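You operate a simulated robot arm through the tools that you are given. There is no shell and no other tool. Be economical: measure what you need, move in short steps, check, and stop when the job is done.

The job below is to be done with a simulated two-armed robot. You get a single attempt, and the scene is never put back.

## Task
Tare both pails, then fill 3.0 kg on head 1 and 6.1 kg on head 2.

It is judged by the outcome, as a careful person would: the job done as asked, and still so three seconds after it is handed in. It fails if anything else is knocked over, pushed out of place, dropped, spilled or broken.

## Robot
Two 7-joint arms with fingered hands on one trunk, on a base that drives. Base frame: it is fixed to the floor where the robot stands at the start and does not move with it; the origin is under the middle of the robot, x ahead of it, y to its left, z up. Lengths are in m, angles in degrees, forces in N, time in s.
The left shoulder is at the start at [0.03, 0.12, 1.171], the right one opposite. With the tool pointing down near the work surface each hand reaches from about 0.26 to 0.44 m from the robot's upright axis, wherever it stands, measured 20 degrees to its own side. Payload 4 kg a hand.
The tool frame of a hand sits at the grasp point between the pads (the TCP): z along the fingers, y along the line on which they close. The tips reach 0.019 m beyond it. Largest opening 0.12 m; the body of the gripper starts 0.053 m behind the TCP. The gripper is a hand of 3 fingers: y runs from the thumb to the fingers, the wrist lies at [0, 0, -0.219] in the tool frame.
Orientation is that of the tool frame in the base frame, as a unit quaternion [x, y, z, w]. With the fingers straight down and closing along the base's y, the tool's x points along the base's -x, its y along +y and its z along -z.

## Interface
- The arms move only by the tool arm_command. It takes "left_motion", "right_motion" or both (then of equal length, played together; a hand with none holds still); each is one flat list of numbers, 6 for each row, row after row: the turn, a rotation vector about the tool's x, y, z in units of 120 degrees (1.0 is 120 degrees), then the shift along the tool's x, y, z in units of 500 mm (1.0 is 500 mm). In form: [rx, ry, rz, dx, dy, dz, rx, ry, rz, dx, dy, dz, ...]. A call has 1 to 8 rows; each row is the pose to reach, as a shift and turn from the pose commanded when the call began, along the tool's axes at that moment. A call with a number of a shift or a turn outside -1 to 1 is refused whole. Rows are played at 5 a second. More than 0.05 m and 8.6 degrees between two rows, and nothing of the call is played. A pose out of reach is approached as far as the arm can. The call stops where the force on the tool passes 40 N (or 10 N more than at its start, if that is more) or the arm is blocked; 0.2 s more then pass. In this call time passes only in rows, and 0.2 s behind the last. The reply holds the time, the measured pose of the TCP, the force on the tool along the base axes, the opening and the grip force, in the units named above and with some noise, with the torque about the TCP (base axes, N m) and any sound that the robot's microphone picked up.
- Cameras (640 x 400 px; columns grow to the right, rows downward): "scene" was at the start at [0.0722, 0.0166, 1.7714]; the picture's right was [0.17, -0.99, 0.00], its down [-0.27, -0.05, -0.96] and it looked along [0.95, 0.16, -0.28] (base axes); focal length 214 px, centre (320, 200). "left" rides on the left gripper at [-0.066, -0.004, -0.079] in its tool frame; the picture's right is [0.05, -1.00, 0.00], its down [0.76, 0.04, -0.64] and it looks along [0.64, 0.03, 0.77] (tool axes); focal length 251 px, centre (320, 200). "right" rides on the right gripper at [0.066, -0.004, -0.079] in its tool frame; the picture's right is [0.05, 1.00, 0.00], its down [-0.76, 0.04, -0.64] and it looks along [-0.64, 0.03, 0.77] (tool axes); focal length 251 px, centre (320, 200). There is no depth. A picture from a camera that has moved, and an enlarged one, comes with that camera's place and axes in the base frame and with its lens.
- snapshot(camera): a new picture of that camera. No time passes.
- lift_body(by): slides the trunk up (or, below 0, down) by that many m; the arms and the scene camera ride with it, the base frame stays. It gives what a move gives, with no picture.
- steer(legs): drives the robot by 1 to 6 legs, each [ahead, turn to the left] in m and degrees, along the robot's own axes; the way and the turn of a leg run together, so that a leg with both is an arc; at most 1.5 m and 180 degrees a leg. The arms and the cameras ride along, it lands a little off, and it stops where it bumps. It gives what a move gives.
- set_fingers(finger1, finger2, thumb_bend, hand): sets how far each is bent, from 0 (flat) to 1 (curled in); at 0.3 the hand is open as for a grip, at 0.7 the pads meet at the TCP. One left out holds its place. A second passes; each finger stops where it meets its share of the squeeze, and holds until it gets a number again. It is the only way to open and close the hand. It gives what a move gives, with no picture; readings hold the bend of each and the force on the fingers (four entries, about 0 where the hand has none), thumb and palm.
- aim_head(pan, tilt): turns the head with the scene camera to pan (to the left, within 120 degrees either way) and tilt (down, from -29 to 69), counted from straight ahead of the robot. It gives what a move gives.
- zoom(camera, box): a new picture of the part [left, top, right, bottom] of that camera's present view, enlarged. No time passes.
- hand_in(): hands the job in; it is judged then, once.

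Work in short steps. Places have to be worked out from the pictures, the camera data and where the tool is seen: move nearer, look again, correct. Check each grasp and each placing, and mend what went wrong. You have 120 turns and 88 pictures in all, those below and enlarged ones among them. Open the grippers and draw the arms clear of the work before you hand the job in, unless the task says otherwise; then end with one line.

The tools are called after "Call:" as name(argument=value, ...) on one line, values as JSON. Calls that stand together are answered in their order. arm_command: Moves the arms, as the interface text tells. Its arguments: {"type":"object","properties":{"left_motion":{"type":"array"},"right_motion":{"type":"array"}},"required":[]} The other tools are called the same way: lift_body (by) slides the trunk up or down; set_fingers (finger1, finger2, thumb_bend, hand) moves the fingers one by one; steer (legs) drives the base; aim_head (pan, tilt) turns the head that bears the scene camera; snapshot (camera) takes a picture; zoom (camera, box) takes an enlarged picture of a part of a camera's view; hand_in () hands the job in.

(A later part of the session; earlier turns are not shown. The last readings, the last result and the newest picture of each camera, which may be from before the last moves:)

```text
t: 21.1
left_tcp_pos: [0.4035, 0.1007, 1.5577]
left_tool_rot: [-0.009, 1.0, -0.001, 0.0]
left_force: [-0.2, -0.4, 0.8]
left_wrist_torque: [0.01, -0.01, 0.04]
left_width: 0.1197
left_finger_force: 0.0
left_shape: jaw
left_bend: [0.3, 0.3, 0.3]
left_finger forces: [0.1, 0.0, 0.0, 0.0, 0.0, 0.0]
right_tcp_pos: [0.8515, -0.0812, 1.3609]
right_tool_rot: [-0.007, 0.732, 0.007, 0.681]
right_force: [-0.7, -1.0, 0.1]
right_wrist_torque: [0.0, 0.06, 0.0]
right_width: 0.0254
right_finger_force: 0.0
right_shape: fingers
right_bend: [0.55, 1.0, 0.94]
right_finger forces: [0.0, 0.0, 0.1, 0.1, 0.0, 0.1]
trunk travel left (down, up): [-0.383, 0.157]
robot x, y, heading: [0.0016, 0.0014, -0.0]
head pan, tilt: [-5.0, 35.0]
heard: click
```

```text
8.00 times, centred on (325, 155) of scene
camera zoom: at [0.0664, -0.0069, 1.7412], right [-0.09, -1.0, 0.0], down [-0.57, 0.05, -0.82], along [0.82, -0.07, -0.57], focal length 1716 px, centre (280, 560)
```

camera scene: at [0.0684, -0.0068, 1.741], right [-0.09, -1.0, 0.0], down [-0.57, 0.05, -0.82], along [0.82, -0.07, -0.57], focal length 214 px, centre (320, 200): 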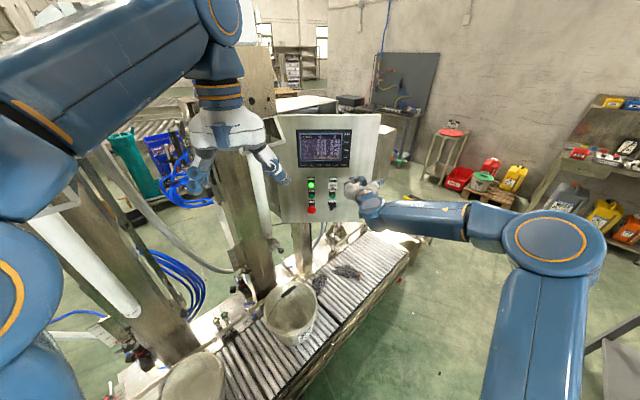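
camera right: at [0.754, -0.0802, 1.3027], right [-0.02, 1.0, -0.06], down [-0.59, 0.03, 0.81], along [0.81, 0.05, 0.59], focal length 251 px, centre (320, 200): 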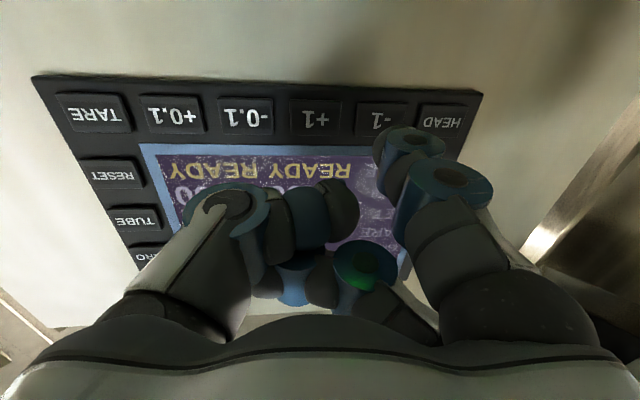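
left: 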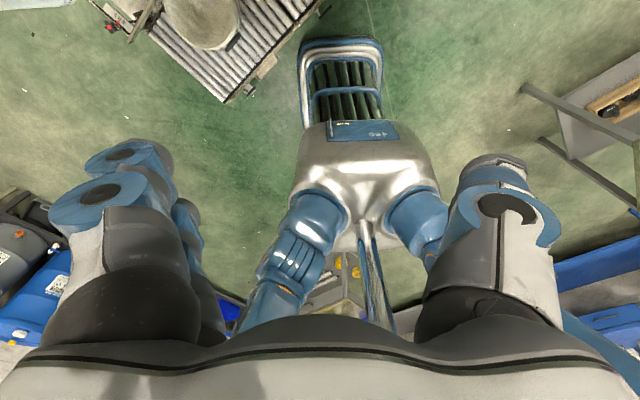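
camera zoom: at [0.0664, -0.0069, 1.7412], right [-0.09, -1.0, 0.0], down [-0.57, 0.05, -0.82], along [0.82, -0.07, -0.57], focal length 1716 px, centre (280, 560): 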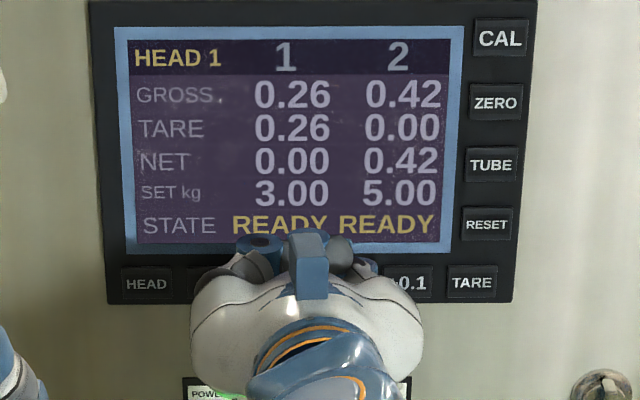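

SET 1 = 3.00. Shift one key left to HEAD, press, back off.

Call:
arm_command(right_motion=[0, 0, 0, 0, 0.034, -0.016, 0, 0, 0, 0, 0.068, -0.016, 0, 0, 0, 0, 0.068, 0.025, 0, 0, 0, 0, 0.068, 0.036, 0, 0, 0, 0, 0.068, 0.045, 0, 0, 0, 0, 0.068, 0.05, 0, 0, 0, 0, 0.068, 0.02, 0, 0, 0, 0, 0.068, -0.016])

Call:
zoom(camera="scene", box=[290, 130, 360, 180])

```text
t: 22.9
left_tcp_pos: [0.4021, 0.0996, 1.5589]
left_tool_rot: [-0.01, 1.0, 0.0, 0.001]
left_force: [-0.6, 0.2, 0.5]
left_wrist_torque: [-0.01, -0.04, 0.03]
left_width: 0.1198
left_finger_force: 0.1
left_shape: jaw
left_bend: [0.3, 0.3, 0.3]
left_finger forces: [0.0, 0.0, 0.1, 0.0, 0.0, 0.1]
right_tcp_pos: [0.8422, -0.047, 1.3634]
right_tool_rot: [-0.007, 0.731, 0.007, 0.682]
right_force: [-0.5, 0.3, 0.2]
right_wrist_torque: [0.0, 0.03, 0.02]
right_width: 0.026
right_finger_force: 0.1
right_shape: fingers
right_bend: [0.55, 1.0, 0.94]
right_finger forces: [0.1, 0.0, 0.0, 0.0, 0.0, 0.0]
trunk travel left (down, up): [-0.383, 0.157]
robot x, y, heading: [-0.0012, 0.0024, 0.1]
head pan, tilt: [-5.0, 35.0]
heard: click
```

```text
8.00 times, centred on (325, 155) of scene
camera zoom: at [0.0648, -0.0069, 1.7412], right [-0.09, -1.0, 0.0], down [-0.57, 0.05, -0.82], along [0.82, -0.07, -0.57], focal length 1716 px, centre (280, 560)
```

zoom: 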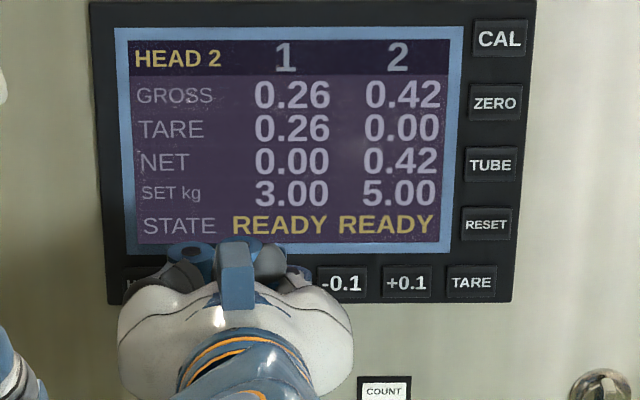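

HEAD 2 selected. Shift two keys right to +1, press, back off.

Call:
arm_command(right_motion=[0, 0, 0, 0, -0.07, 0, 0, 0, 0, 0, -0.135, 0, 0, 0, 0, 0, -0.135, 0.04, 0, 0, 0, 0, -0.135, 0.05, 0, 0, 0, 0, -0.135, 0.057, 0, 0, 0, 0, -0.135, 0.063, 0, 0, 0, 0, -0.135, 0.035, 0, 0, 0, 0, -0.135, 0])

Call:
zoom(camera="scene", box=[290, 130, 360, 180])

```text
t: 24.7
left_tcp_pos: [0.4044, 0.1, 1.5589]
left_tool_rot: [-0.009, 1.0, 0.0, 0.001]
left_force: [0.1, 0.6, -0.6]
left_wrist_torque: [0.01, 0.0, -0.04]
left_width: 0.1198
left_finger_force: 0.0
left_shape: jaw
left_bend: [0.3, 0.3, 0.3]
left_finger forces: [0.1, 0.0, 0.1, 0.0, 0.0, 0.0]
right_tcp_pos: [0.8436, -0.1135, 1.3636]
right_tool_rot: [-0.006, 0.732, 0.006, 0.682]
right_force: [0.3, 0.0, 0.2]
right_wrist_torque: [0.04, 0.01, 0.0]
right_width: 0.0255
right_finger_force: 0.0
right_shape: fingers
right_bend: [0.55, 1.0, 0.94]
right_finger forces: [0.0, 0.1, 0.0, 0.1, 0.0, 0.0]
trunk travel left (down, up): [-0.383, 0.157]
robot x, y, heading: [-0.0009, 0.0007, 0.2]
head pan, tilt: [-5.0, 35.0]
heard: click
```

```text
8.00 times, centred on (325, 155) of scene
camera zoom: at [0.0662, -0.0069, 1.7412], right [-0.09, -1.0, 0.0], down [-0.57, 0.05, -0.82], along [0.82, -0.07, -0.57], focal length 1716 px, centre (280, 560)
```

zoom: 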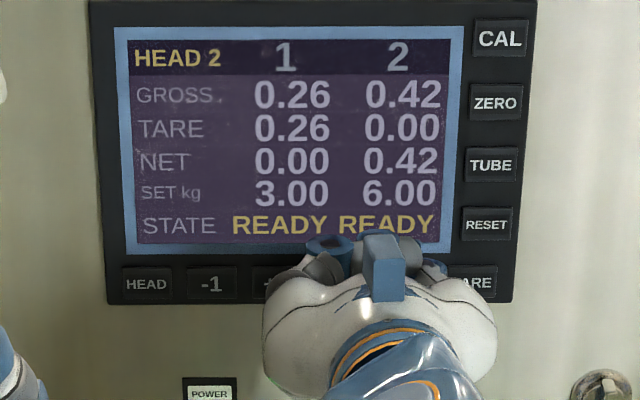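

SET 2 = 6.00. Two keys right to +0.1 and press.

Call:
arm_command(right_motion=[0, 0, 0, 0, -0.07, 0, 0, 0, 0, 0, -0.134, 0, 0, 0, 0, 0, -0.134, 0.038, 0, 0, 0, 0, -0.134, 0.048, 0, 0, 0, 0, -0.134, 0.055, 0, 0, 0, 0, -0.134, 0.06, 0, 0, 0, 0, -0.134, 0.035, 0, 0, 0, 0, -0.134, 0])

Call:
zoom(camera="scene", box=[290, 130, 360, 180])

```text
t: 26.5
left_tcp_pos: [0.4013, 0.0998, 1.5581]
left_tool_rot: [-0.01, 1.0, 0.0, 0.002]
left_force: [-0.4, -0.3, -0.8]
left_wrist_torque: [-0.02, 0.03, -0.01]
left_width: 0.1198
left_finger_force: 0.0
left_shape: jaw
left_bend: [0.3, 0.3, 0.3]
left_finger forces: [0.0, 0.0, 0.1, 0.1, 0.0, 0.0]
right_tcp_pos: [0.8448, -0.18, 1.3626]
right_tool_rot: [-0.006, 0.732, 0.006, 0.681]
right_force: [-0.5, 0.5, -0.2]
right_wrist_torque: [0.02, 0.03, -0.01]
right_width: 0.0253
right_finger_force: 0.1
right_shape: fingers
right_bend: [0.55, 1.0, 0.94]
right_finger forces: [0.0, 0.0, 0.0, 0.0, 0.0, 0.0]
trunk travel left (down, up): [-0.383, 0.157]
robot x, y, heading: [0.0011, -0.0014, 0.1]
head pan, tilt: [-5.0, 35.0]
heard: click
```

```text
8.00 times, centred on (325, 155) of scene
camera zoom: at [0.0661, -0.007, 1.7412], right [-0.09, -1.0, 0.0], down [-0.57, 0.05, -0.82], along [0.82, -0.07, -0.57], focal length 1716 px, centre (280, 560)
```

zoom: 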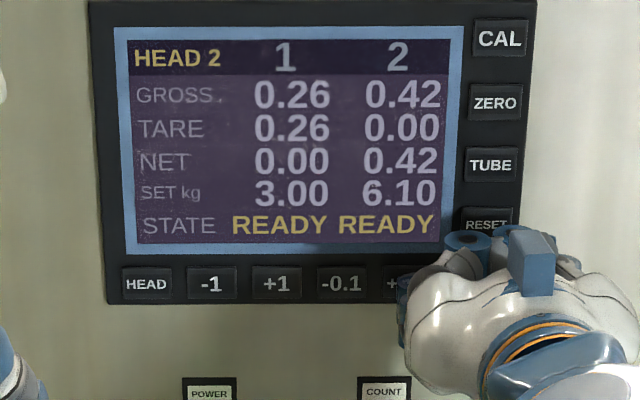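

SET 2 = 6.10. One key right to TARE for head 2.

Call:
arm_command(right_motion=[0, 0, 0, 0, -0.034, 0, 0, 0, 0, 0, -0.066, 0, 0, 0, 0, 0, -0.066, 0.038, 0, 0, 0, 0, -0.066, 0.048, 0, 0, 0, 0, -0.066, 0.054, 0, 0, 0, 0, -0.066, 0.059, 0, 0, 0, 0, -0.066, 0.03, 0, 0, 0, 0, -0.066, -0.03])

Call:
zoom(camera="scene", box=[280, 125, 380, 225])

Call:
zoom(camera="scene", box=[290, 165, 360, 215])

```text
t: 28.3
left_tcp_pos: [0.4018, 0.1003, 1.5587]
left_tool_rot: [-0.01, 1.0, 0.0, 0.001]
left_force: [0.1, -0.2, 0.3]
left_wrist_torque: [-0.01, -0.01, -0.01]
left_width: 0.1195
left_finger_force: 0.0
left_shape: jaw
left_bend: [0.3, 0.3, 0.3]
left_finger forces: [0.0, 0.1, 0.0, 0.0, 0.1, 0.1]
right_tcp_pos: [0.8294, -0.2145, 1.3639]
right_tool_rot: [-0.007, 0.732, 0.007, 0.681]
right_force: [-1.0, 0.1, 0.8]
right_wrist_torque: [0.01, -0.05, 0.0]
right_width: 0.0252
right_finger_force: 0.0
right_shape: fingers
right_bend: [0.55, 1.0, 0.94]
right_finger forces: [0.0, 0.1, 0.0, 0.0, 0.0, 0.0]
trunk travel left (down, up): [-0.383, 0.157]
robot x, y, heading: [-0.0059, -0.0003, -0.1]
head pan, tilt: [-5.0, 35.0]
heard: click
```

```text
4.00 times, centred on (330, 175) of scene
camera zoom: at [0.0651, -0.0077, 1.7412], right [-0.09, -1.0, 0.0], down [-0.57, 0.05, -0.82], along [0.82, -0.07, -0.57], focal length 858 px, centre (280, 300)
```

zoom: 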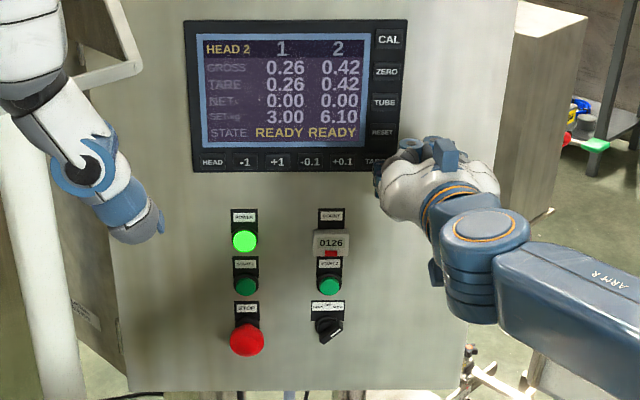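

```text
8.00 times, centred on (325, 190) of scene
camera zoom: at [0.0651, -0.0077, 1.7412], right [-0.09, -1.0, 0.0], down [-0.57, 0.05, -0.82], along [0.82, -0.07, -0.57], focal length 1716 px, centre (280, 280)
```

zoom: 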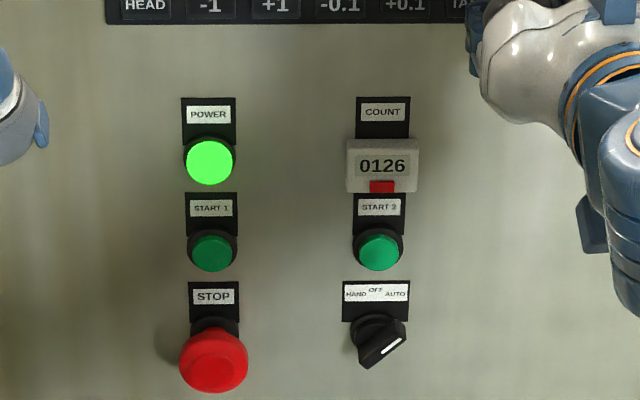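

Both heads tared (0.00 net) with set 3.00 / 6.10, READY, selector appears at AUTO. START 1 ≈ (0.865, −0.038, 1.205). I retreat, move the finger down in front of START 1.

Call:
arm_command(right_motion=[0, 0, 0, 0, 0, -0.08, 0, 0, 0, 0, 0, -0.12, 0, 0, 0, 0.062, 0.058, -0.114, 0, 0, 0, 0.125, 0.116, -0.109, 0, 0, 0, 0.187, 0.173, -0.103, 0, 0, 0, 0.25, 0.231, -0.098, 0, 0, 0, 0.312, 0.289, -0.092])

Call:
zoom(camera="scene", box=[280, 125, 380, 225])

Call:
snapshot(camera="right")

```text
t: 29.9
left_tcp_pos: [0.4036, 0.1012, 1.5587]
left_tool_rot: [-0.009, 1.0, 0.0, 0.0]
left_force: [-0.2, 0.0, -0.7]
left_wrist_torque: [0.01, -0.03, -0.02]
left_width: 0.12
left_finger_force: 0.0
left_shape: jaw
left_bend: [0.3, 0.3, 0.3]
left_finger forces: [0.1, 0.0, 0.1, 0.0, 0.0, 0.0]
right_tcp_pos: [0.7591, -0.1855, 1.3138]
right_tool_rot: [-0.034, 0.745, 0.029, 0.666]
right_force: [-0.2, 0.0, 0.1]
right_wrist_torque: [-0.01, 0.02, -0.06]
right_width: 0.0253
right_finger_force: 0.1
right_shape: fingers
right_bend: [0.55, 1.0, 0.94]
right_finger forces: [0.0, 0.0, 0.0, 0.0, 0.0, 0.1]
right hand out of reach, approached as far as the arm can: row 3, 4, 5, 6, 7
trunk travel left (down, up): [-0.383, 0.157]
robot x, y, heading: [0.001, 0.0004, 0.3]
head pan, tilt: [-5.0, 35.0]
```

```text
4.00 times, centred on (330, 175) of scene
camera zoom: at [0.0668, -0.0058, 1.7412], right [-0.09, -1.0, 0.0], down [-0.57, 0.05, -0.82], along [0.82, -0.07, -0.57], focal length 858 px, centre (280, 300)
```

zoom: 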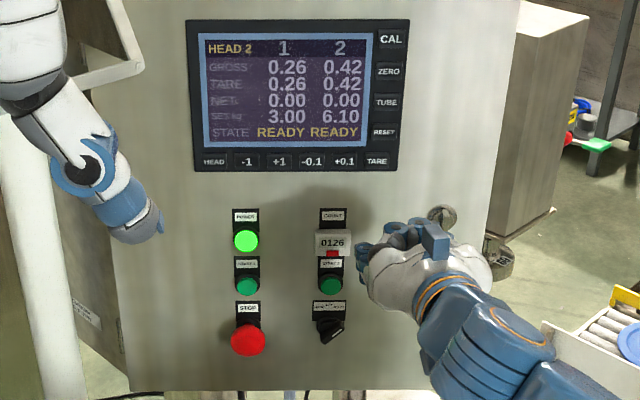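

```text
49 pictures are left
camera right: at [0.6734, -0.1967, 1.2571], right [-0.1, 0.99, -0.06], down [-0.56, -0.01, 0.83], along [0.83, 0.11, 0.55], focal length 251 px, centre (320, 200)
```

right: 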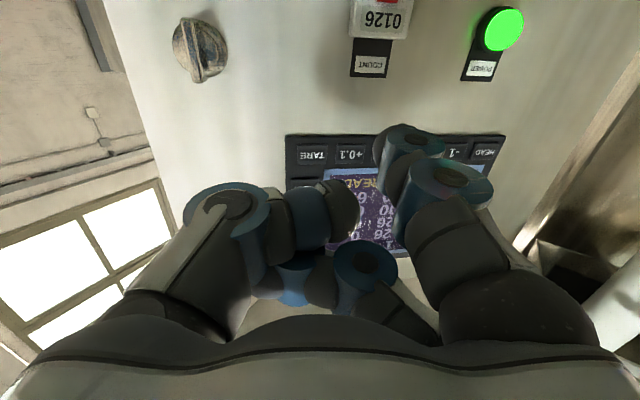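

The wrist limits low poses; so I lower the trunk instead, keeping the arm raised relative to it.

Call:
lift_body(by=-0.11)

Call:
arm_command(right_motion=[0, 0, 0, 0, 0.005, 0, 0, 0, 0, 0, 0.01, 0])

```text
t: 31.3
left_tcp_pos: [0.4049, 0.1001, 1.4482]
left_tool_rot: [-0.009, 1.0, 0.0, 0.0]
left_force: [-0.2, -0.2, -0.4]
left_wrist_torque: [0.03, -0.03, 0.07]
left_width: 0.1201
left_finger_force: 0.1
left_shape: jaw
left_bend: [0.3, 0.3, 0.3]
left_finger forces: [0.0, 0.0, 0.1, 0.1, 0.0, 0.0]
right_tcp_pos: [0.7597, -0.1863, 1.2053]
right_tool_rot: [-0.034, 0.745, 0.029, 0.665]
right_force: [-0.7, -1.3, -0.9]
right_wrist_torque: [0.04, -0.01, 0.0]
right_width: 0.0253
right_finger_force: 0.1
right_shape: fingers
right_bend: [0.55, 1.0, 0.94]
right_finger forces: [0.0, 0.0, 0.0, 0.0, 0.0, 0.0]
trunk travel left (down, up): [-0.273, 0.267]
robot x, y, heading: [-0.0016, 0.0034, 0.1]
head pan, tilt: [-5.0, 35.0]
```

```text
t: 31.9
left_tcp_pos: [0.4049, 0.1006, 1.448]
left_tool_rot: [-0.009, 1.0, 0.0, 0.0]
left_force: [-0.8, -0.2, 0.2]
left_wrist_torque: [0.0, 0.01, -0.02]
left_width: 0.1198
left_finger_force: 0.0
left_shape: jaw
left_bend: [0.3, 0.3, 0.3]
left_finger forces: [0.0, 0.0, 0.1, 0.0, 0.0, 0.0]
right_tcp_pos: [0.76, -0.1817, 1.2036]
right_tool_rot: [-0.034, 0.745, 0.029, 0.665]
right_force: [0.2, -0.1, 0.8]
right_wrist_torque: [0.0, 0.01, -0.06]
right_width: 0.0256
right_finger_force: 0.1
right_shape: fingers
right_bend: [0.55, 1.0, 0.94]
right_finger forces: [0.0, 0.0, 0.1, 0.0, 0.0, 0.0]
trunk travel left (down, up): [-0.273, 0.267]
robot x, y, heading: [-0.0001, 0.0001, -0.1]
head pan, tilt: [-5.0, 35.0]
```

Commanded pose re-syncs. Lower a bit more, then raise/shift the hand to the START 1 line and square it up.

Call:
lift_body(by=-0.045)

Call:
arm_command(right_motion=[0.014, -0.007, 0, -0.037, 0.073, 0.009, 0.028, -0.014, 0, -0.074, 0.146, 0.018, 0.042, -0.02, 0, -0.11, 0.219, 0.0276])

Call:
snapshot(camera="right")

Call:
zoom(camera="scene", box=[280, 110, 380, 210])

```text
t: 32.8
left_tcp_pos: [0.4045, 0.1015, 1.4026]
left_tool_rot: [-0.01, 1.0, 0.001, -0.001]
left_force: [-0.3, 0.3, 0.8]
left_wrist_torque: [0.02, 0.02, 0.01]
left_width: 0.12
left_finger_force: 0.0
left_shape: jaw
left_bend: [0.3, 0.3, 0.3]
left_finger forces: [0.1, 0.0, 0.0, 0.1, 0.0, 0.0]
right_tcp_pos: [0.7586, -0.1819, 1.1586]
right_tool_rot: [-0.035, 0.745, 0.03, 0.665]
right_force: [-0.5, -0.9, 0.6]
right_wrist_torque: [0.0, 0.01, 0.02]
right_width: 0.0254
right_finger_force: 0.2
right_shape: fingers
right_bend: [0.55, 1.0, 0.94]
right_finger forces: [0.0, 0.0, 0.0, 0.0, 0.1, 0.0]
trunk travel left (down, up): [-0.228, 0.312]
robot x, y, heading: [0.0014, 0.0017, -0.2]
head pan, tilt: [-5.0, 35.0]
```

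```text
t: 33.6
left_tcp_pos: [0.4081, 0.0949, 1.4015]
left_tool_rot: [-0.008, 1.0, 0.002, -0.002]
left_force: [0.5, -0.6, 0.0]
left_wrist_torque: [0.1, 0.01, -0.05]
left_width: 0.1197
left_finger_force: 0.1
left_shape: jaw
left_bend: [0.3, 0.3, 0.3]
left_finger forces: [0.1, 0.1, 0.1, 0.0, 0.0, 0.0]
right_tcp_pos: [0.7733, -0.0753, 1.2104]
right_tool_rot: [-0.001, 0.732, -0.001, 0.681]
right_force: [1.3, -1.6, 0.0]
right_wrist_torque: [0.02, -0.1, 0.11]
right_width: 0.0257
right_finger_force: 0.1
right_shape: fingers
right_bend: [0.55, 1.0, 0.94]
right_finger forces: [0.0, 0.0, 0.1, 0.0, 0.1, 0.1]
right hand out of reach, approached as far as the arm can: row 1
trunk travel left (down, up): [-0.228, 0.312]
robot x, y, heading: [-0.0012, -0.0017, 0.1]
head pan, tilt: [-5.0, 35.0]
```

```text
48 pictures are left
camera right: at [0.6887, -0.0793, 1.1499], right [0.0, 1.0, -0.06], down [-0.59, 0.04, 0.81], along [0.81, 0.04, 0.59], focal length 251 px, centre (320, 200)
```

right: 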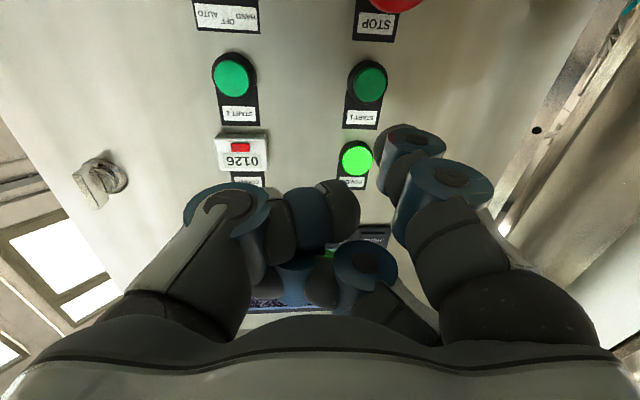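

```text
4.00 times, centred on (330, 160) of scene
camera zoom: at [0.071, -0.0126, 1.5858], right [-0.09, -1.0, 0.0], down [-0.57, 0.05, -0.82], along [0.81, -0.07, -0.58], focal length 858 px, centre (280, 360)
```

zoom: 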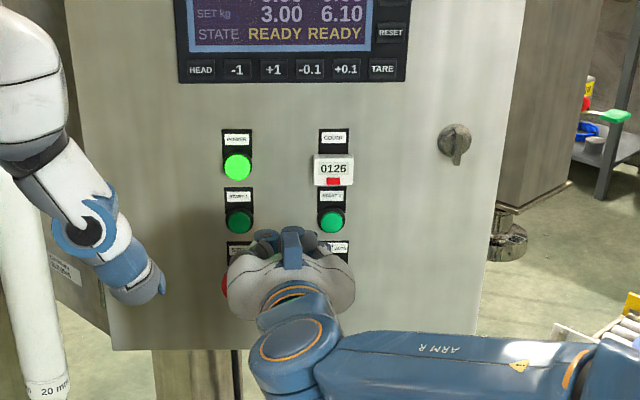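

START 1 triangulates to (0.883, −0.040, 1.187). I advance slightly lower, onto it, in small final steps.

Call:
arm_command(right_motion=[0, 0, 0, 0.006, 0.004, 0.08, 0, 0, 0, 0.0126, 0.004, 0.14, 0, 0, 0, 0.0126, 0.004, 0.155, 0, 0, 0, 0.0126, 0.004, 0.165, 0, 0, 0, 0.0126, 0.004, 0.173, 0, 0, 0, 0.0126, 0.004, 0.18])

Call:
snapshot(camera="right")

```text
t: 35.0
left_tcp_pos: [0.4042, 0.1008, 1.4019]
left_tool_rot: [-0.011, 1.0, 0.0, -0.001]
left_force: [0.4, 0.1, 0.0]
left_wrist_torque: [0.01, 0.01, -0.02]
left_width: 0.1199
left_finger_force: 0.1
left_shape: jaw
left_bend: [0.3, 0.3, 0.3]
left_finger forces: [0.0, 0.0, 0.0, 0.0, 0.1, 0.1]
right_tcp_pos: [0.8583, -0.0682, 1.1986]
right_tool_rot: [-0.005, 0.732, -0.002, 0.681]
right_force: [-1.7, 0.0, 0.0]
right_wrist_torque: [-0.02, 0.04, 0.08]
right_width: 0.0254
right_finger_force: 1.2
right_shape: fingers
right_bend: [0.55, 1.0, 0.94]
right_finger forces: [2.7, 0.0, 0.0, 0.1, 0.1, 0.0]
trunk travel left (down, up): [-0.228, 0.312]
robot x, y, heading: [-0.0024, 0.0051, -0.0]
head pan, tilt: [-5.0, 35.0]
heard: click
```

```text
46 pictures are left
camera right: at [0.775, -0.0725, 1.1384], right [-0.01, 1.0, -0.06], down [-0.59, 0.05, 0.81], along [0.81, 0.04, 0.59], focal length 251 px, centre (320, 200)
```

right: 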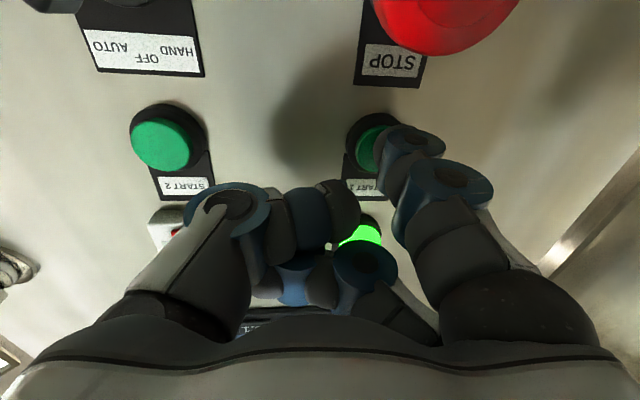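

Click heard with light contact. I back off and read the display and look at the pail.

Call:
arm_command(right_motion=[0, 0, 0, 0, 0, -0.02, 0, 0, 0, 0, 0, -0.06])

Call:
zoom(camera="scene", box=[285, 90, 375, 180])

Call:
zoom(camera="scene", box=[40, 200, 360, 400])

```text
t: 35.6
left_tcp_pos: [0.4041, 0.1009, 1.4034]
left_tool_rot: [-0.009, 1.0, 0.0, 0.0]
left_force: [-0.3, 0.2, -0.6]
left_wrist_torque: [-0.01, 0.0, -0.01]
left_width: 0.1199
left_finger_force: 0.0
left_shape: jaw
left_bend: [0.3, 0.3, 0.3]
left_finger forces: [0.1, 0.0, 0.0, 0.1, 0.1, 0.0]
right_tcp_pos: [0.8279, -0.067, 1.2013]
right_tool_rot: [-0.004, 0.731, -0.003, 0.682]
right_force: [-0.9, 0.1, 0.6]
right_wrist_torque: [0.03, -0.02, 0.03]
right_width: 0.0253
right_finger_force: 0.0
right_shape: fingers
right_bend: [0.55, 1.0, 0.94]
right_finger forces: [0.0, 0.1, 0.0, 0.1, 0.0, 0.1]
trunk travel left (down, up): [-0.228, 0.312]
robot x, y, heading: [-0.0001, 0.0013, -0.1]
head pan, tilt: [-5.0, 35.0]
```

```text
4.44 times, centred on (330, 135) of scene
camera zoom: at [0.0671, -0.0068, 1.5861], right [-0.09, -1.0, 0.0], down [-0.57, 0.05, -0.82], along [0.82, -0.07, -0.57], focal length 953 px, centre (276, 489)
```

zoom: 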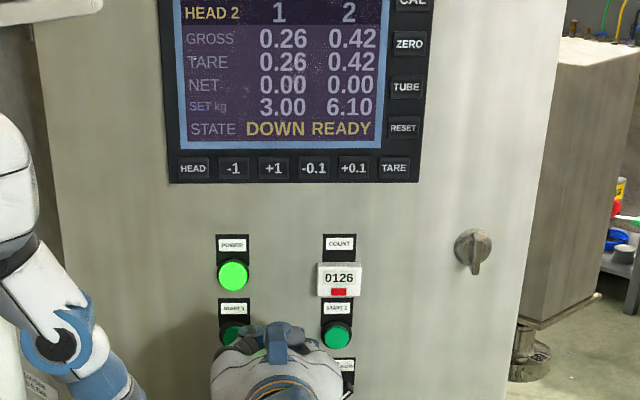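

```text
2.00 times, centred on (200, 300) of scene
camera zoom: at [0.0671, -0.0068, 1.5861], right [-0.09, -1.0, 0.0], down [-0.57, 0.05, -0.82], along [0.82, -0.07, -0.57], focal length 429 px, centre (560, 0)
```

zoom: 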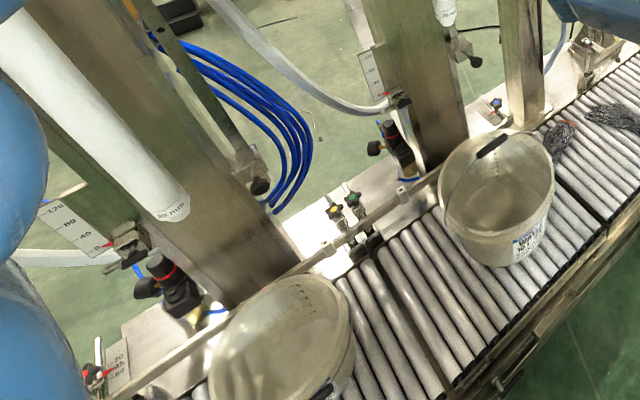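

State is DOWN: tube 1 is lowering (tip now ~z 0.89). I watch whether it enters pail 1.

Call:
aim_head(pan=35, tilt=50)

Call:
snapshot(camera="scene")

```text
t: 36.7
left_tcp_pos: [0.4056, 0.1013, 1.4032]
left_tool_rot: [-0.009, 1.0, 0.0, -0.001]
left_force: [0.4, -0.1, -1.3]
left_wrist_torque: [-0.03, 0.0, -0.03]
left_width: 0.1199
left_finger_force: 0.0
left_shape: jaw
left_bend: [0.3, 0.3, 0.3]
left_finger forces: [0.0, 0.0, 0.0, 0.0, 0.0, 0.0]
right_tcp_pos: [0.8299, -0.0671, 1.2001]
right_tool_rot: [-0.004, 0.732, -0.003, 0.681]
right_force: [-0.3, -0.5, 0.0]
right_wrist_torque: [-0.02, -0.04, 0.02]
right_width: 0.0253
right_finger_force: 0.0
right_shape: fingers
right_bend: [0.55, 1.0, 0.94]
right_finger forces: [0.1, 0.1, 0.0, 0.1, 0.0, 0.0]
trunk travel left (down, up): [-0.228, 0.312]
robot x, y, heading: [-0.0008, -0.0023, -0.1]
head pan, tilt: [35.0, 50.0]
```

```text
43 pictures are left
camera scene: at [0.0435, 0.0451, 1.5644], right [0.57, -0.82, 0.0], down [-0.63, -0.44, -0.64], along [0.53, 0.37, -0.77], focal length 214 px, centre (320, 200)
```

scene: 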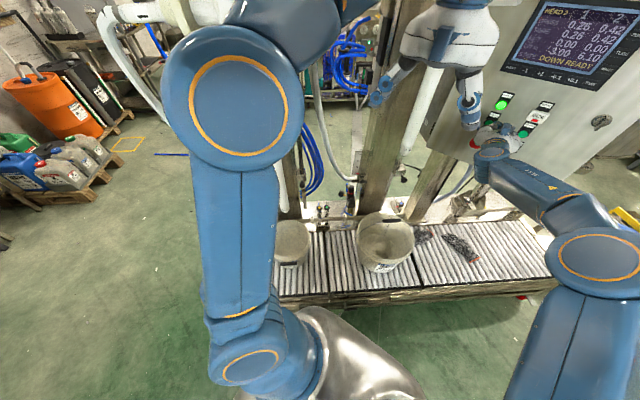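

Call:
zoom(camera="scene", box=[265, 130, 425, 280])

```text
2.67 times, centred on (345, 205) of scene
camera zoom: at [0.0435, 0.0451, 1.5644], right [0.57, -0.82, 0.0], down [-0.63, -0.44, -0.64], along [0.53, 0.37, -0.77], focal length 572 px, centre (253, 187)
```

zoom: 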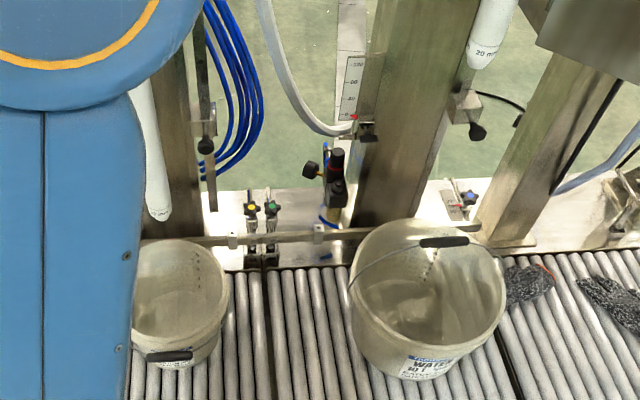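

Call:
zoom(camera="scene", box=[280, 180, 330, 270])

Call:
snapshot(camera="left")

```text
4.44 times, centred on (305, 225) of scene
camera zoom: at [0.0435, 0.0451, 1.5644], right [0.57, -0.82, 0.0], down [-0.63, -0.44, -0.64], along [0.53, 0.37, -0.77], focal length 953 px, centre (387, 89)
```

zoom: 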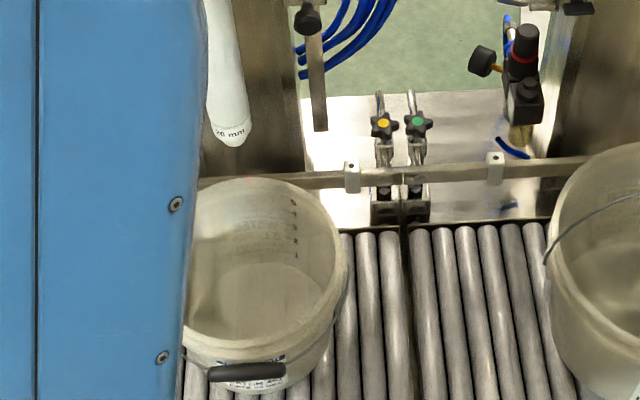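

```text
40 pictures are left
camera left: at [0.4705, 0.0981, 1.4816], right [-0.04, -1.0, 0.0], down [-0.76, 0.03, 0.64], along [-0.64, 0.02, -0.77], focal length 251 px, centre (320, 200)
```

left: 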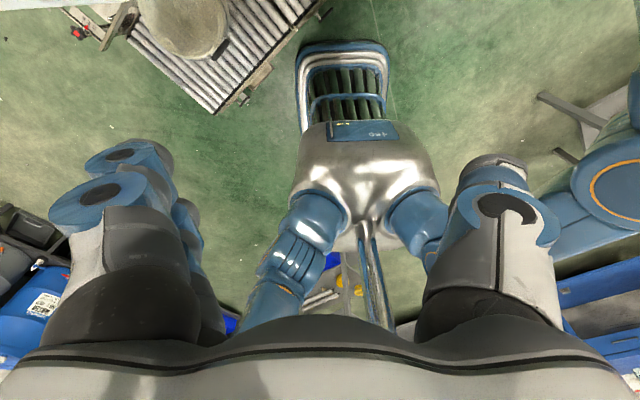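

The tube tip is above the rear part of pail 1's rim (~z 0.64), descending ~0.24 m/s; clearance seems tight. I pull the finger back slightly and watch.

Call:
arm_command(right_motion=[0, 0, 0, 0, 0, -0.04])

Call:
zoom(camera="scene", box=[280, 180, 330, 270])

```text
t: 37.1
left_tcp_pos: [0.4023, 0.1001, 1.4027]
left_tool_rot: [-0.009, 1.0, -0.001, 0.0]
left_force: [-0.3, 0.0, 0.2]
left_wrist_torque: [0.01, 0.02, -0.01]
left_width: 0.1198
left_finger_force: 0.1
left_shape: jaw
left_bend: [0.3, 0.3, 0.3]
left_finger forces: [0.0, 0.0, 0.1, 0.1, 0.0, 0.0]
right_tcp_pos: [0.8065, -0.0687, 1.2033]
right_tool_rot: [-0.004, 0.731, -0.002, 0.682]
right_force: [0.6, 0.3, -0.1]
right_wrist_torque: [0.02, 0.0, 0.01]
right_width: 0.0253
right_finger_force: 0.1
right_shape: fingers
right_bend: [0.55, 1.0, 0.94]
right_finger forces: [0.0, 0.1, 0.1, 0.1, 0.0, 0.1]
trunk travel left (down, up): [-0.228, 0.312]
robot x, y, heading: [-0.0058, -0.0, 0.1]
head pan, tilt: [35.0, 50.0]
```

```text
4.44 times, centred on (305, 225) of scene
camera zoom: at [0.0421, 0.0448, 1.5644], right [0.57, -0.82, 0.0], down [-0.63, -0.44, -0.64], along [0.53, 0.37, -0.77], focal length 953 px, centre (387, 89)
```

zoom: 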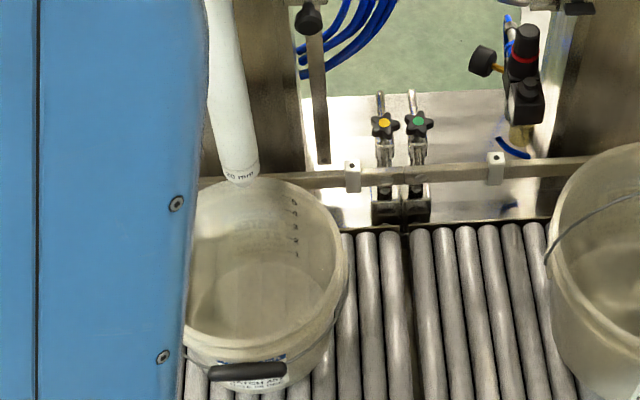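

Call:
arm_command(right_motion=[0, 0, 0, 0, 0, 0])

Call:
zoom(camera="scene", box=[280, 180, 330, 270])

```text
t: 37.5
left_tcp_pos: [0.4032, 0.1005, 1.4035]
left_tool_rot: [-0.011, 1.0, 0.0, 0.0]
left_force: [0.6, -0.1, 0.6]
left_wrist_torque: [0.01, -0.04, 0.0]
left_width: 0.1201
left_finger_force: 0.1
left_shape: jaw
left_bend: [0.3, 0.3, 0.3]
left_finger forces: [0.1, 0.0, 0.1, 0.0, 0.0, 0.1]
right_tcp_pos: [0.8072, -0.0676, 1.202]
right_tool_rot: [-0.004, 0.732, -0.002, 0.681]
right_force: [0.0, -0.5, 0.1]
right_wrist_torque: [0.02, -0.01, 0.0]
right_width: 0.0254
right_finger_force: 0.0
right_shape: fingers
right_bend: [0.55, 1.0, 0.94]
right_finger forces: [0.1, 0.0, 0.0, 0.1, 0.0, 0.0]
trunk travel left (down, up): [-0.228, 0.312]
robot x, y, heading: [-0.0013, -0.0031, 0.0]
head pan, tilt: [35.0, 50.0]
```

```text
4.44 times, centred on (305, 225) of scene
camera zoom: at [0.0429, 0.045, 1.5644], right [0.57, -0.82, 0.0], down [-0.63, -0.44, -0.64], along [0.53, 0.37, -0.77], focal length 953 px, centre (387, 89)
```

zoom: 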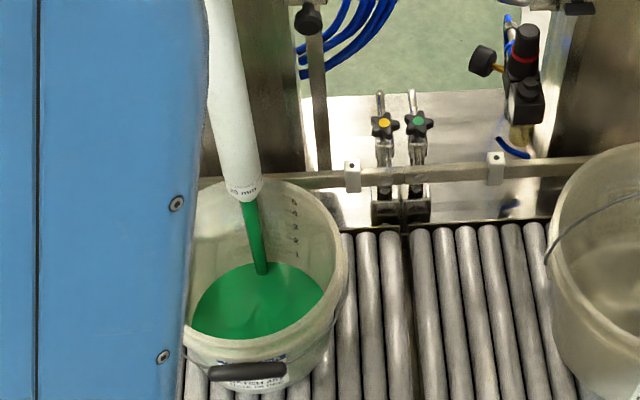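

Filling goes cleanly into pail 1. Meanwhile I move the finger over to START 2 (without pressing) and check the display.

Call:
arm_command(right_motion=[0, 0, 0, 0, -0.065, 0, 0, 0, 0, 0, -0.13, 0, 0, 0, 0, 0, -0.19, 0])

Call:
aim_head(pan=15, tilt=40)

Call:
snapshot(camera="scene")

Call:
snapshot(camera="right")

```text
t: 38.3
left_tcp_pos: [0.4063, 0.0965, 1.4029]
left_tool_rot: [-0.009, 1.0, 0.002, -0.001]
left_force: [0.6, 0.2, 0.3]
left_wrist_torque: [0.02, 0.03, 0.01]
left_width: 0.1199
left_finger_force: 0.2
left_shape: jaw
left_bend: [0.3, 0.3, 0.3]
left_finger forces: [0.0, 0.0, 0.1, 0.1, 0.1, 0.0]
right_tcp_pos: [0.8098, -0.1692, 1.2015]
right_tool_rot: [-0.004, 0.733, -0.003, 0.68]
right_force: [-0.4, -1.1, -0.3]
right_wrist_torque: [-0.02, -0.04, 0.08]
right_width: 0.0256
right_finger_force: 0.1
right_shape: fingers
right_bend: [0.55, 1.0, 0.94]
right_finger forces: [0.0, 0.1, 0.0, 0.1, 0.0, 0.1]
trunk travel left (down, up): [-0.228, 0.312]
robot x, y, heading: [-0.0044, -0.0, 0.1]
head pan, tilt: [35.0, 50.0]
```

```text
t: 39.1
left_tcp_pos: [0.4044, 0.099, 1.4032]
left_tool_rot: [-0.01, 1.0, 0.0, 0.0]
left_force: [0.6, 0.1, -0.1]
left_wrist_torque: [-0.05, -0.01, 0.02]
left_width: 0.12
left_finger_force: 0.1
left_shape: jaw
left_bend: [0.3, 0.3, 0.3]
left_finger forces: [0.0, 0.0, 0.0, 0.0, 0.1, 0.0]
right_tcp_pos: [0.8085, -0.1647, 1.2037]
right_tool_rot: [-0.004, 0.733, -0.004, 0.68]
right_force: [0.2, -0.5, -0.3]
right_wrist_torque: [-0.01, 0.01, 0.01]
right_width: 0.0254
right_finger_force: 0.0
right_shape: fingers
right_bend: [0.55, 1.0, 0.94]
right_finger forces: [0.1, 0.0, 0.0, 0.1, 0.1, 0.0]
trunk travel left (down, up): [-0.228, 0.312]
robot x, y, heading: [0.0016, -0.0032, -0.1]
head pan, tilt: [15.0, 40.0]
```

```text
37 pictures are left
camera scene: at [0.0625, 0.0223, 1.5785], right [0.26, -0.97, 0.0], down [-0.62, -0.17, -0.77], along [0.74, 0.2, -0.64], focal length 214 px, centre (320, 200)
```

scene: 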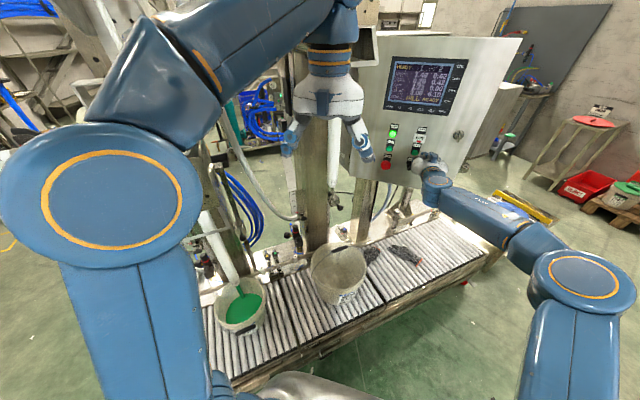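

```text
36 pictures are left
camera right: at [0.7252, -0.1687, 1.1427], right [-0.01, 1.0, -0.07], down [-0.59, 0.05, 0.81], along [0.81, 0.04, 0.58], focal length 251 px, centre (320, 200)
```

right: 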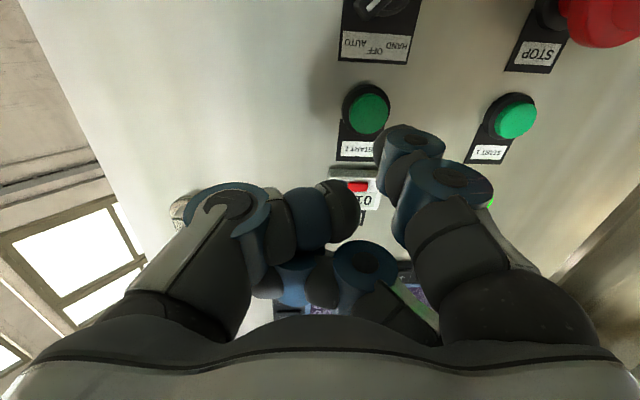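

START 2 is lined up. Read the display.

Call:
zoom(camera="scene", box=[375, 50, 475, 125])

```text
5.33 times, centred on (425, 88) of scene
camera zoom: at [0.0625, 0.0223, 1.5785], right [0.26, -0.97, 0.0], down [-0.62, -0.17, -0.77], along [0.74, 0.2, -0.64], focal length 1144 px, centre (-240, 800)
```

zoom: 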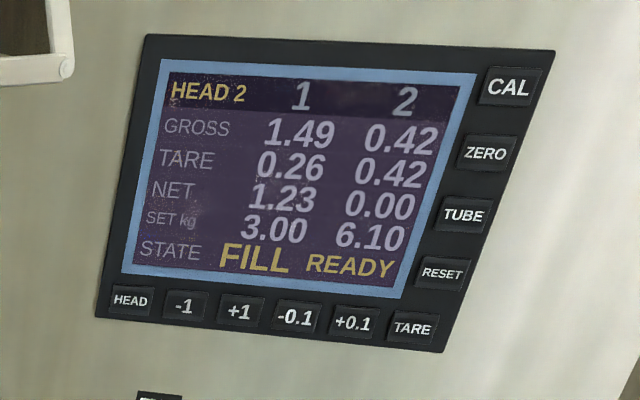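

Filling at ~0.6 kg/s. Wait with the arm held.

Call:
arm_command(right_motion=[0, 0, 0, 0, 0, 0, 0, 0, 0, 0, 0, 0, 0, 0, 0, 0, 0, 0, 0, 0, 0, 0, 0, 0, 0, 0, 0, 0, 0, 0, 0, 0, 0, 0, 0, 0, 0, 0, 0, 0, 0, 0, 0, 0, 0, 0, 0, 0])

Call:
arm_command(right_motion=[0, 0, 0, 0, 0, 0, 0, 0, 0, 0, 0, 0, 0, 0, 0, 0, 0, 0, 0, 0, 0, 0, 0, 0, 0, 0, 0, 0, 0, 0, 0, 0, 0, 0, 0, 0, 0, 0, 0, 0, 0, 0, 0, 0, 0, 0, 0, 0])

Call:
zoom(camera="scene", box=[375, 50, 475, 125])

```text
t: 40.9
left_tcp_pos: [0.4052, 0.1004, 1.4032]
left_tool_rot: [-0.01, 1.0, 0.0, 0.0]
left_force: [-0.7, 0.1, -0.2]
left_wrist_torque: [-0.01, -0.01, -0.01]
left_width: 0.1201
left_finger_force: 0.0
left_shape: jaw
left_bend: [0.3, 0.3, 0.3]
left_finger forces: [0.0, 0.0, 0.0, 0.0, 0.0, 0.0]
right_tcp_pos: [0.8074, -0.1639, 1.2036]
right_tool_rot: [-0.004, 0.732, -0.003, 0.681]
right_force: [0.4, 0.9, 0.4]
right_wrist_torque: [0.0, -0.03, 0.02]
right_width: 0.0251
right_finger_force: 0.0
right_shape: fingers
right_bend: [0.55, 1.0, 0.94]
right_finger forces: [0.0, 0.0, 0.0, 0.0, 0.0, 0.0]
trunk travel left (down, up): [-0.228, 0.312]
robot x, y, heading: [0.0014, 0.0016, -0.1]
head pan, tilt: [15.0, 40.0]
```

```text
t: 42.7
left_tcp_pos: [0.4055, 0.1008, 1.4021]
left_tool_rot: [-0.009, 1.0, 0.0, -0.001]
left_force: [-0.2, -0.1, -0.2]
left_wrist_torque: [0.0, 0.01, 0.01]
left_width: 0.12
left_finger_force: 0.0
left_shape: jaw
left_bend: [0.3, 0.3, 0.3]
left_finger forces: [0.0, 0.0, 0.1, 0.0, 0.0, 0.0]
right_tcp_pos: [0.8086, -0.1641, 1.2033]
right_tool_rot: [-0.004, 0.732, -0.002, 0.681]
right_force: [0.4, 0.5, 0.1]
right_wrist_torque: [0.02, 0.05, 0.03]
right_width: 0.0254
right_finger_force: 0.0
right_shape: fingers
right_bend: [0.55, 1.0, 0.94]
right_finger forces: [0.0, 0.0, 0.0, 0.0, 0.0, 0.0]
trunk travel left (down, up): [-0.228, 0.312]
robot x, y, heading: [0.0017, -0.001, 0.2]
head pan, tilt: [15.0, 40.0]
```

```text
5.33 times, centred on (425, 88) of scene
camera zoom: at [0.0624, 0.023, 1.5785], right [0.26, -0.97, 0.0], down [-0.62, -0.17, -0.77], along [0.74, 0.2, -0.64], focal length 1144 px, centre (-240, 800)
```

zoom: 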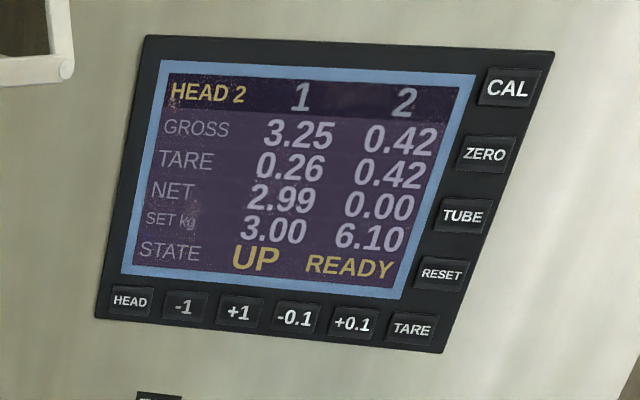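

Head 1 finished: net 2.99, tube rising. Now press START 2.

Call:
arm_command(right_motion=[0, 0, 0, 0, 0, 0.06, 0, 0, 0, 0, 0, 0.08, 0, 0, 0, 0, 0, 0.092, 0, 0, 0, 0, 0, 0.1, 0, 0, 0, 0, 0, 0.106])

```text
t: 43.9
left_tcp_pos: [0.4021, 0.1001, 1.4031]
left_tool_rot: [-0.009, 1.0, -0.001, 0.001]
left_force: [-0.2, -0.4, -0.1]
left_wrist_torque: [-0.01, -0.06, 0.01]
left_width: 0.1197
left_finger_force: 0.0
left_shape: jaw
left_bend: [0.3, 0.3, 0.3]
left_finger forces: [0.0, 0.1, 0.1, 0.1, 0.0, 0.0]
right_tcp_pos: [0.8599, -0.1626, 1.2009]
right_tool_rot: [-0.005, 0.731, -0.002, 0.682]
right_force: [-11.1, 0.9, 1.2]
right_wrist_torque: [0.0, 0.2, 0.38]
right_width: 0.0249
right_finger_force: 6.4
right_shape: fingers
right_bend: [0.55, 1.0, 0.94]
right_finger forces: [12.2, 0.0, 0.1, 0.0, 0.0, 0.0]
trunk travel left (down, up): [-0.228, 0.312]
robot x, y, heading: [0.0007, -0.0006, 0.1]
head pan, tilt: [15.0, 40.0]
heard: click
```

Click. Back away from the panel and look.

Call:
arm_command(right_motion=[0, 0, 0, 0, 0, -0.04, 0, 0, 0, 0, 0, -0.12, 0, 0, 0, 0, 0, -0.2])

Call:
zoom(camera="scene", box=[200, 40, 480, 360])

Call:
zoom(camera="scene", box=[375, 50, 475, 125])

```text
t: 44.7
left_tcp_pos: [0.4035, 0.1004, 1.4017]
left_tool_rot: [-0.01, 1.0, 0.001, 0.0]
left_force: [0.6, 1.0, 0.2]
left_wrist_torque: [0.02, -0.03, 0.07]
left_width: 0.12
left_finger_force: 0.0
left_shape: jaw
left_bend: [0.3, 0.3, 0.3]
left_finger forces: [0.0, 0.0, 0.0, 0.0, 0.0, 0.0]
right_tcp_pos: [0.7613, -0.1826, 1.2141]
right_tool_rot: [-0.003, 0.732, -0.003, 0.681]
right_force: [-0.2, 0.4, 0.0]
right_wrist_torque: [0.02, 0.02, 0.02]
right_width: 0.0255
right_finger_force: 0.0
right_shape: fingers
right_bend: [0.55, 1.0, 0.94]
right_finger forces: [0.1, 0.1, 0.0, 0.0, 0.0, 0.0]
right hand out of reach, approached as far as the arm can: row 3
trunk travel left (down, up): [-0.228, 0.312]
robot x, y, heading: [-0.0027, -0.003, -0.1]
head pan, tilt: [15.0, 40.0]
```

```text
1.25 times, centred on (340, 200) of scene
camera zoom: at [0.0615, 0.0218, 1.5786], right [0.26, -0.97, 0.0], down [-0.62, -0.17, -0.77], along [0.74, 0.2, -0.64], focal length 268 px, centre (295, 200)
```

zoom: 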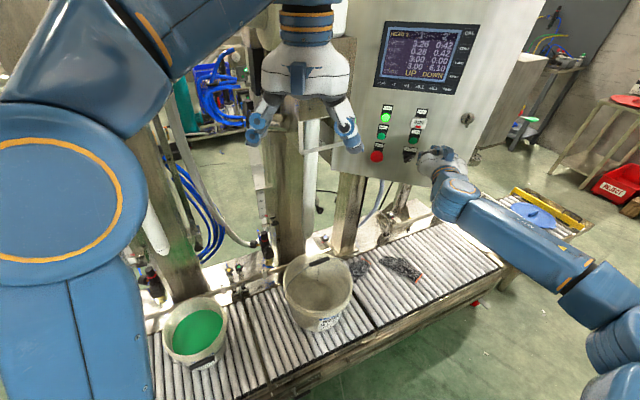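

```text
5.33 times, centred on (425, 88) of scene
camera zoom: at [0.0615, 0.0218, 1.5786], right [0.26, -0.97, 0.0], down [-0.62, -0.17, -0.77], along [0.74, 0.2, -0.64], focal length 1144 px, centre (-240, 800)
```

zoom: 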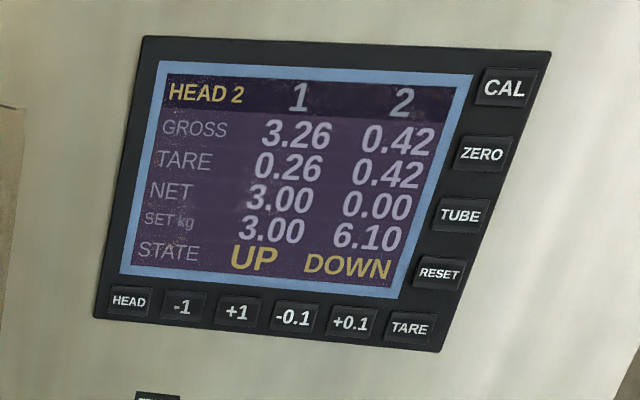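

Head 1 at 3.00; head 2 tube descending. Wait and watch pail 2.

Call:
arm_command(right_motion=[0, 0, 0, 0, 0, 0, 0, 0, 0, 0, 0, 0, 0, 0, 0, 0, 0, 0, 0, 0, 0, 0, 0, 0, 0, 0, 0, 0, 0, 0, 0, 0, 0, 0, 0, 0, 0, 0, 0, 0, 0, 0, 0, 0, 0, 0, 0, 0])

Call:
zoom(camera="scene", box=[200, 120, 440, 330])

```text
t: 46.5
left_tcp_pos: [0.4037, 0.1008, 1.4032]
left_tool_rot: [-0.01, 1.0, 0.0, 0.0]
left_force: [-0.6, 0.1, -0.3]
left_wrist_torque: [0.02, 0.02, 0.0]
left_width: 0.1197
left_finger_force: 0.0
left_shape: jaw
left_bend: [0.3, 0.3, 0.3]
left_finger forces: [0.0, 0.1, 0.0, 0.0, 0.1, 0.0]
right_tcp_pos: [0.7626, -0.1799, 1.2125]
right_tool_rot: [-0.004, 0.733, -0.002, 0.68]
right_force: [0.1, 0.9, 0.2]
right_wrist_torque: [0.01, 0.0, 0.0]
right_width: 0.0255
right_finger_force: 0.0
right_shape: fingers
right_bend: [0.55, 1.0, 0.94]
right_finger forces: [0.0, 0.0, 0.1, 0.0, 0.0, 0.1]
trunk travel left (down, up): [-0.228, 0.312]
robot x, y, heading: [0.0009, 0.0007, 0.1]
head pan, tilt: [15.0, 40.0]
```

```text
1.90 times, centred on (320, 225) of scene
camera zoom: at [0.0624, 0.0229, 1.5785], right [0.26, -0.97, 0.0], down [-0.62, -0.17, -0.77], along [0.74, 0.2, -0.64], focal length 408 px, centre (320, 152)
```

zoom: 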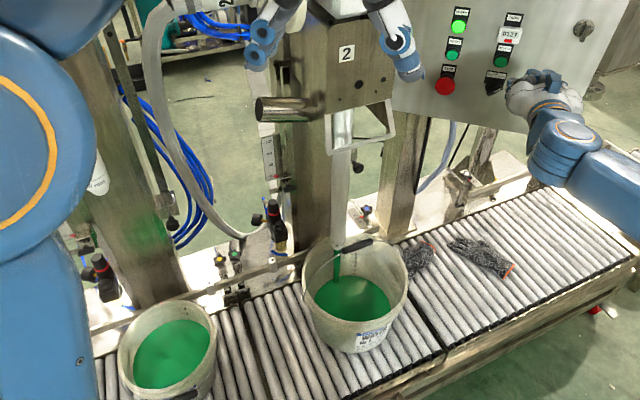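

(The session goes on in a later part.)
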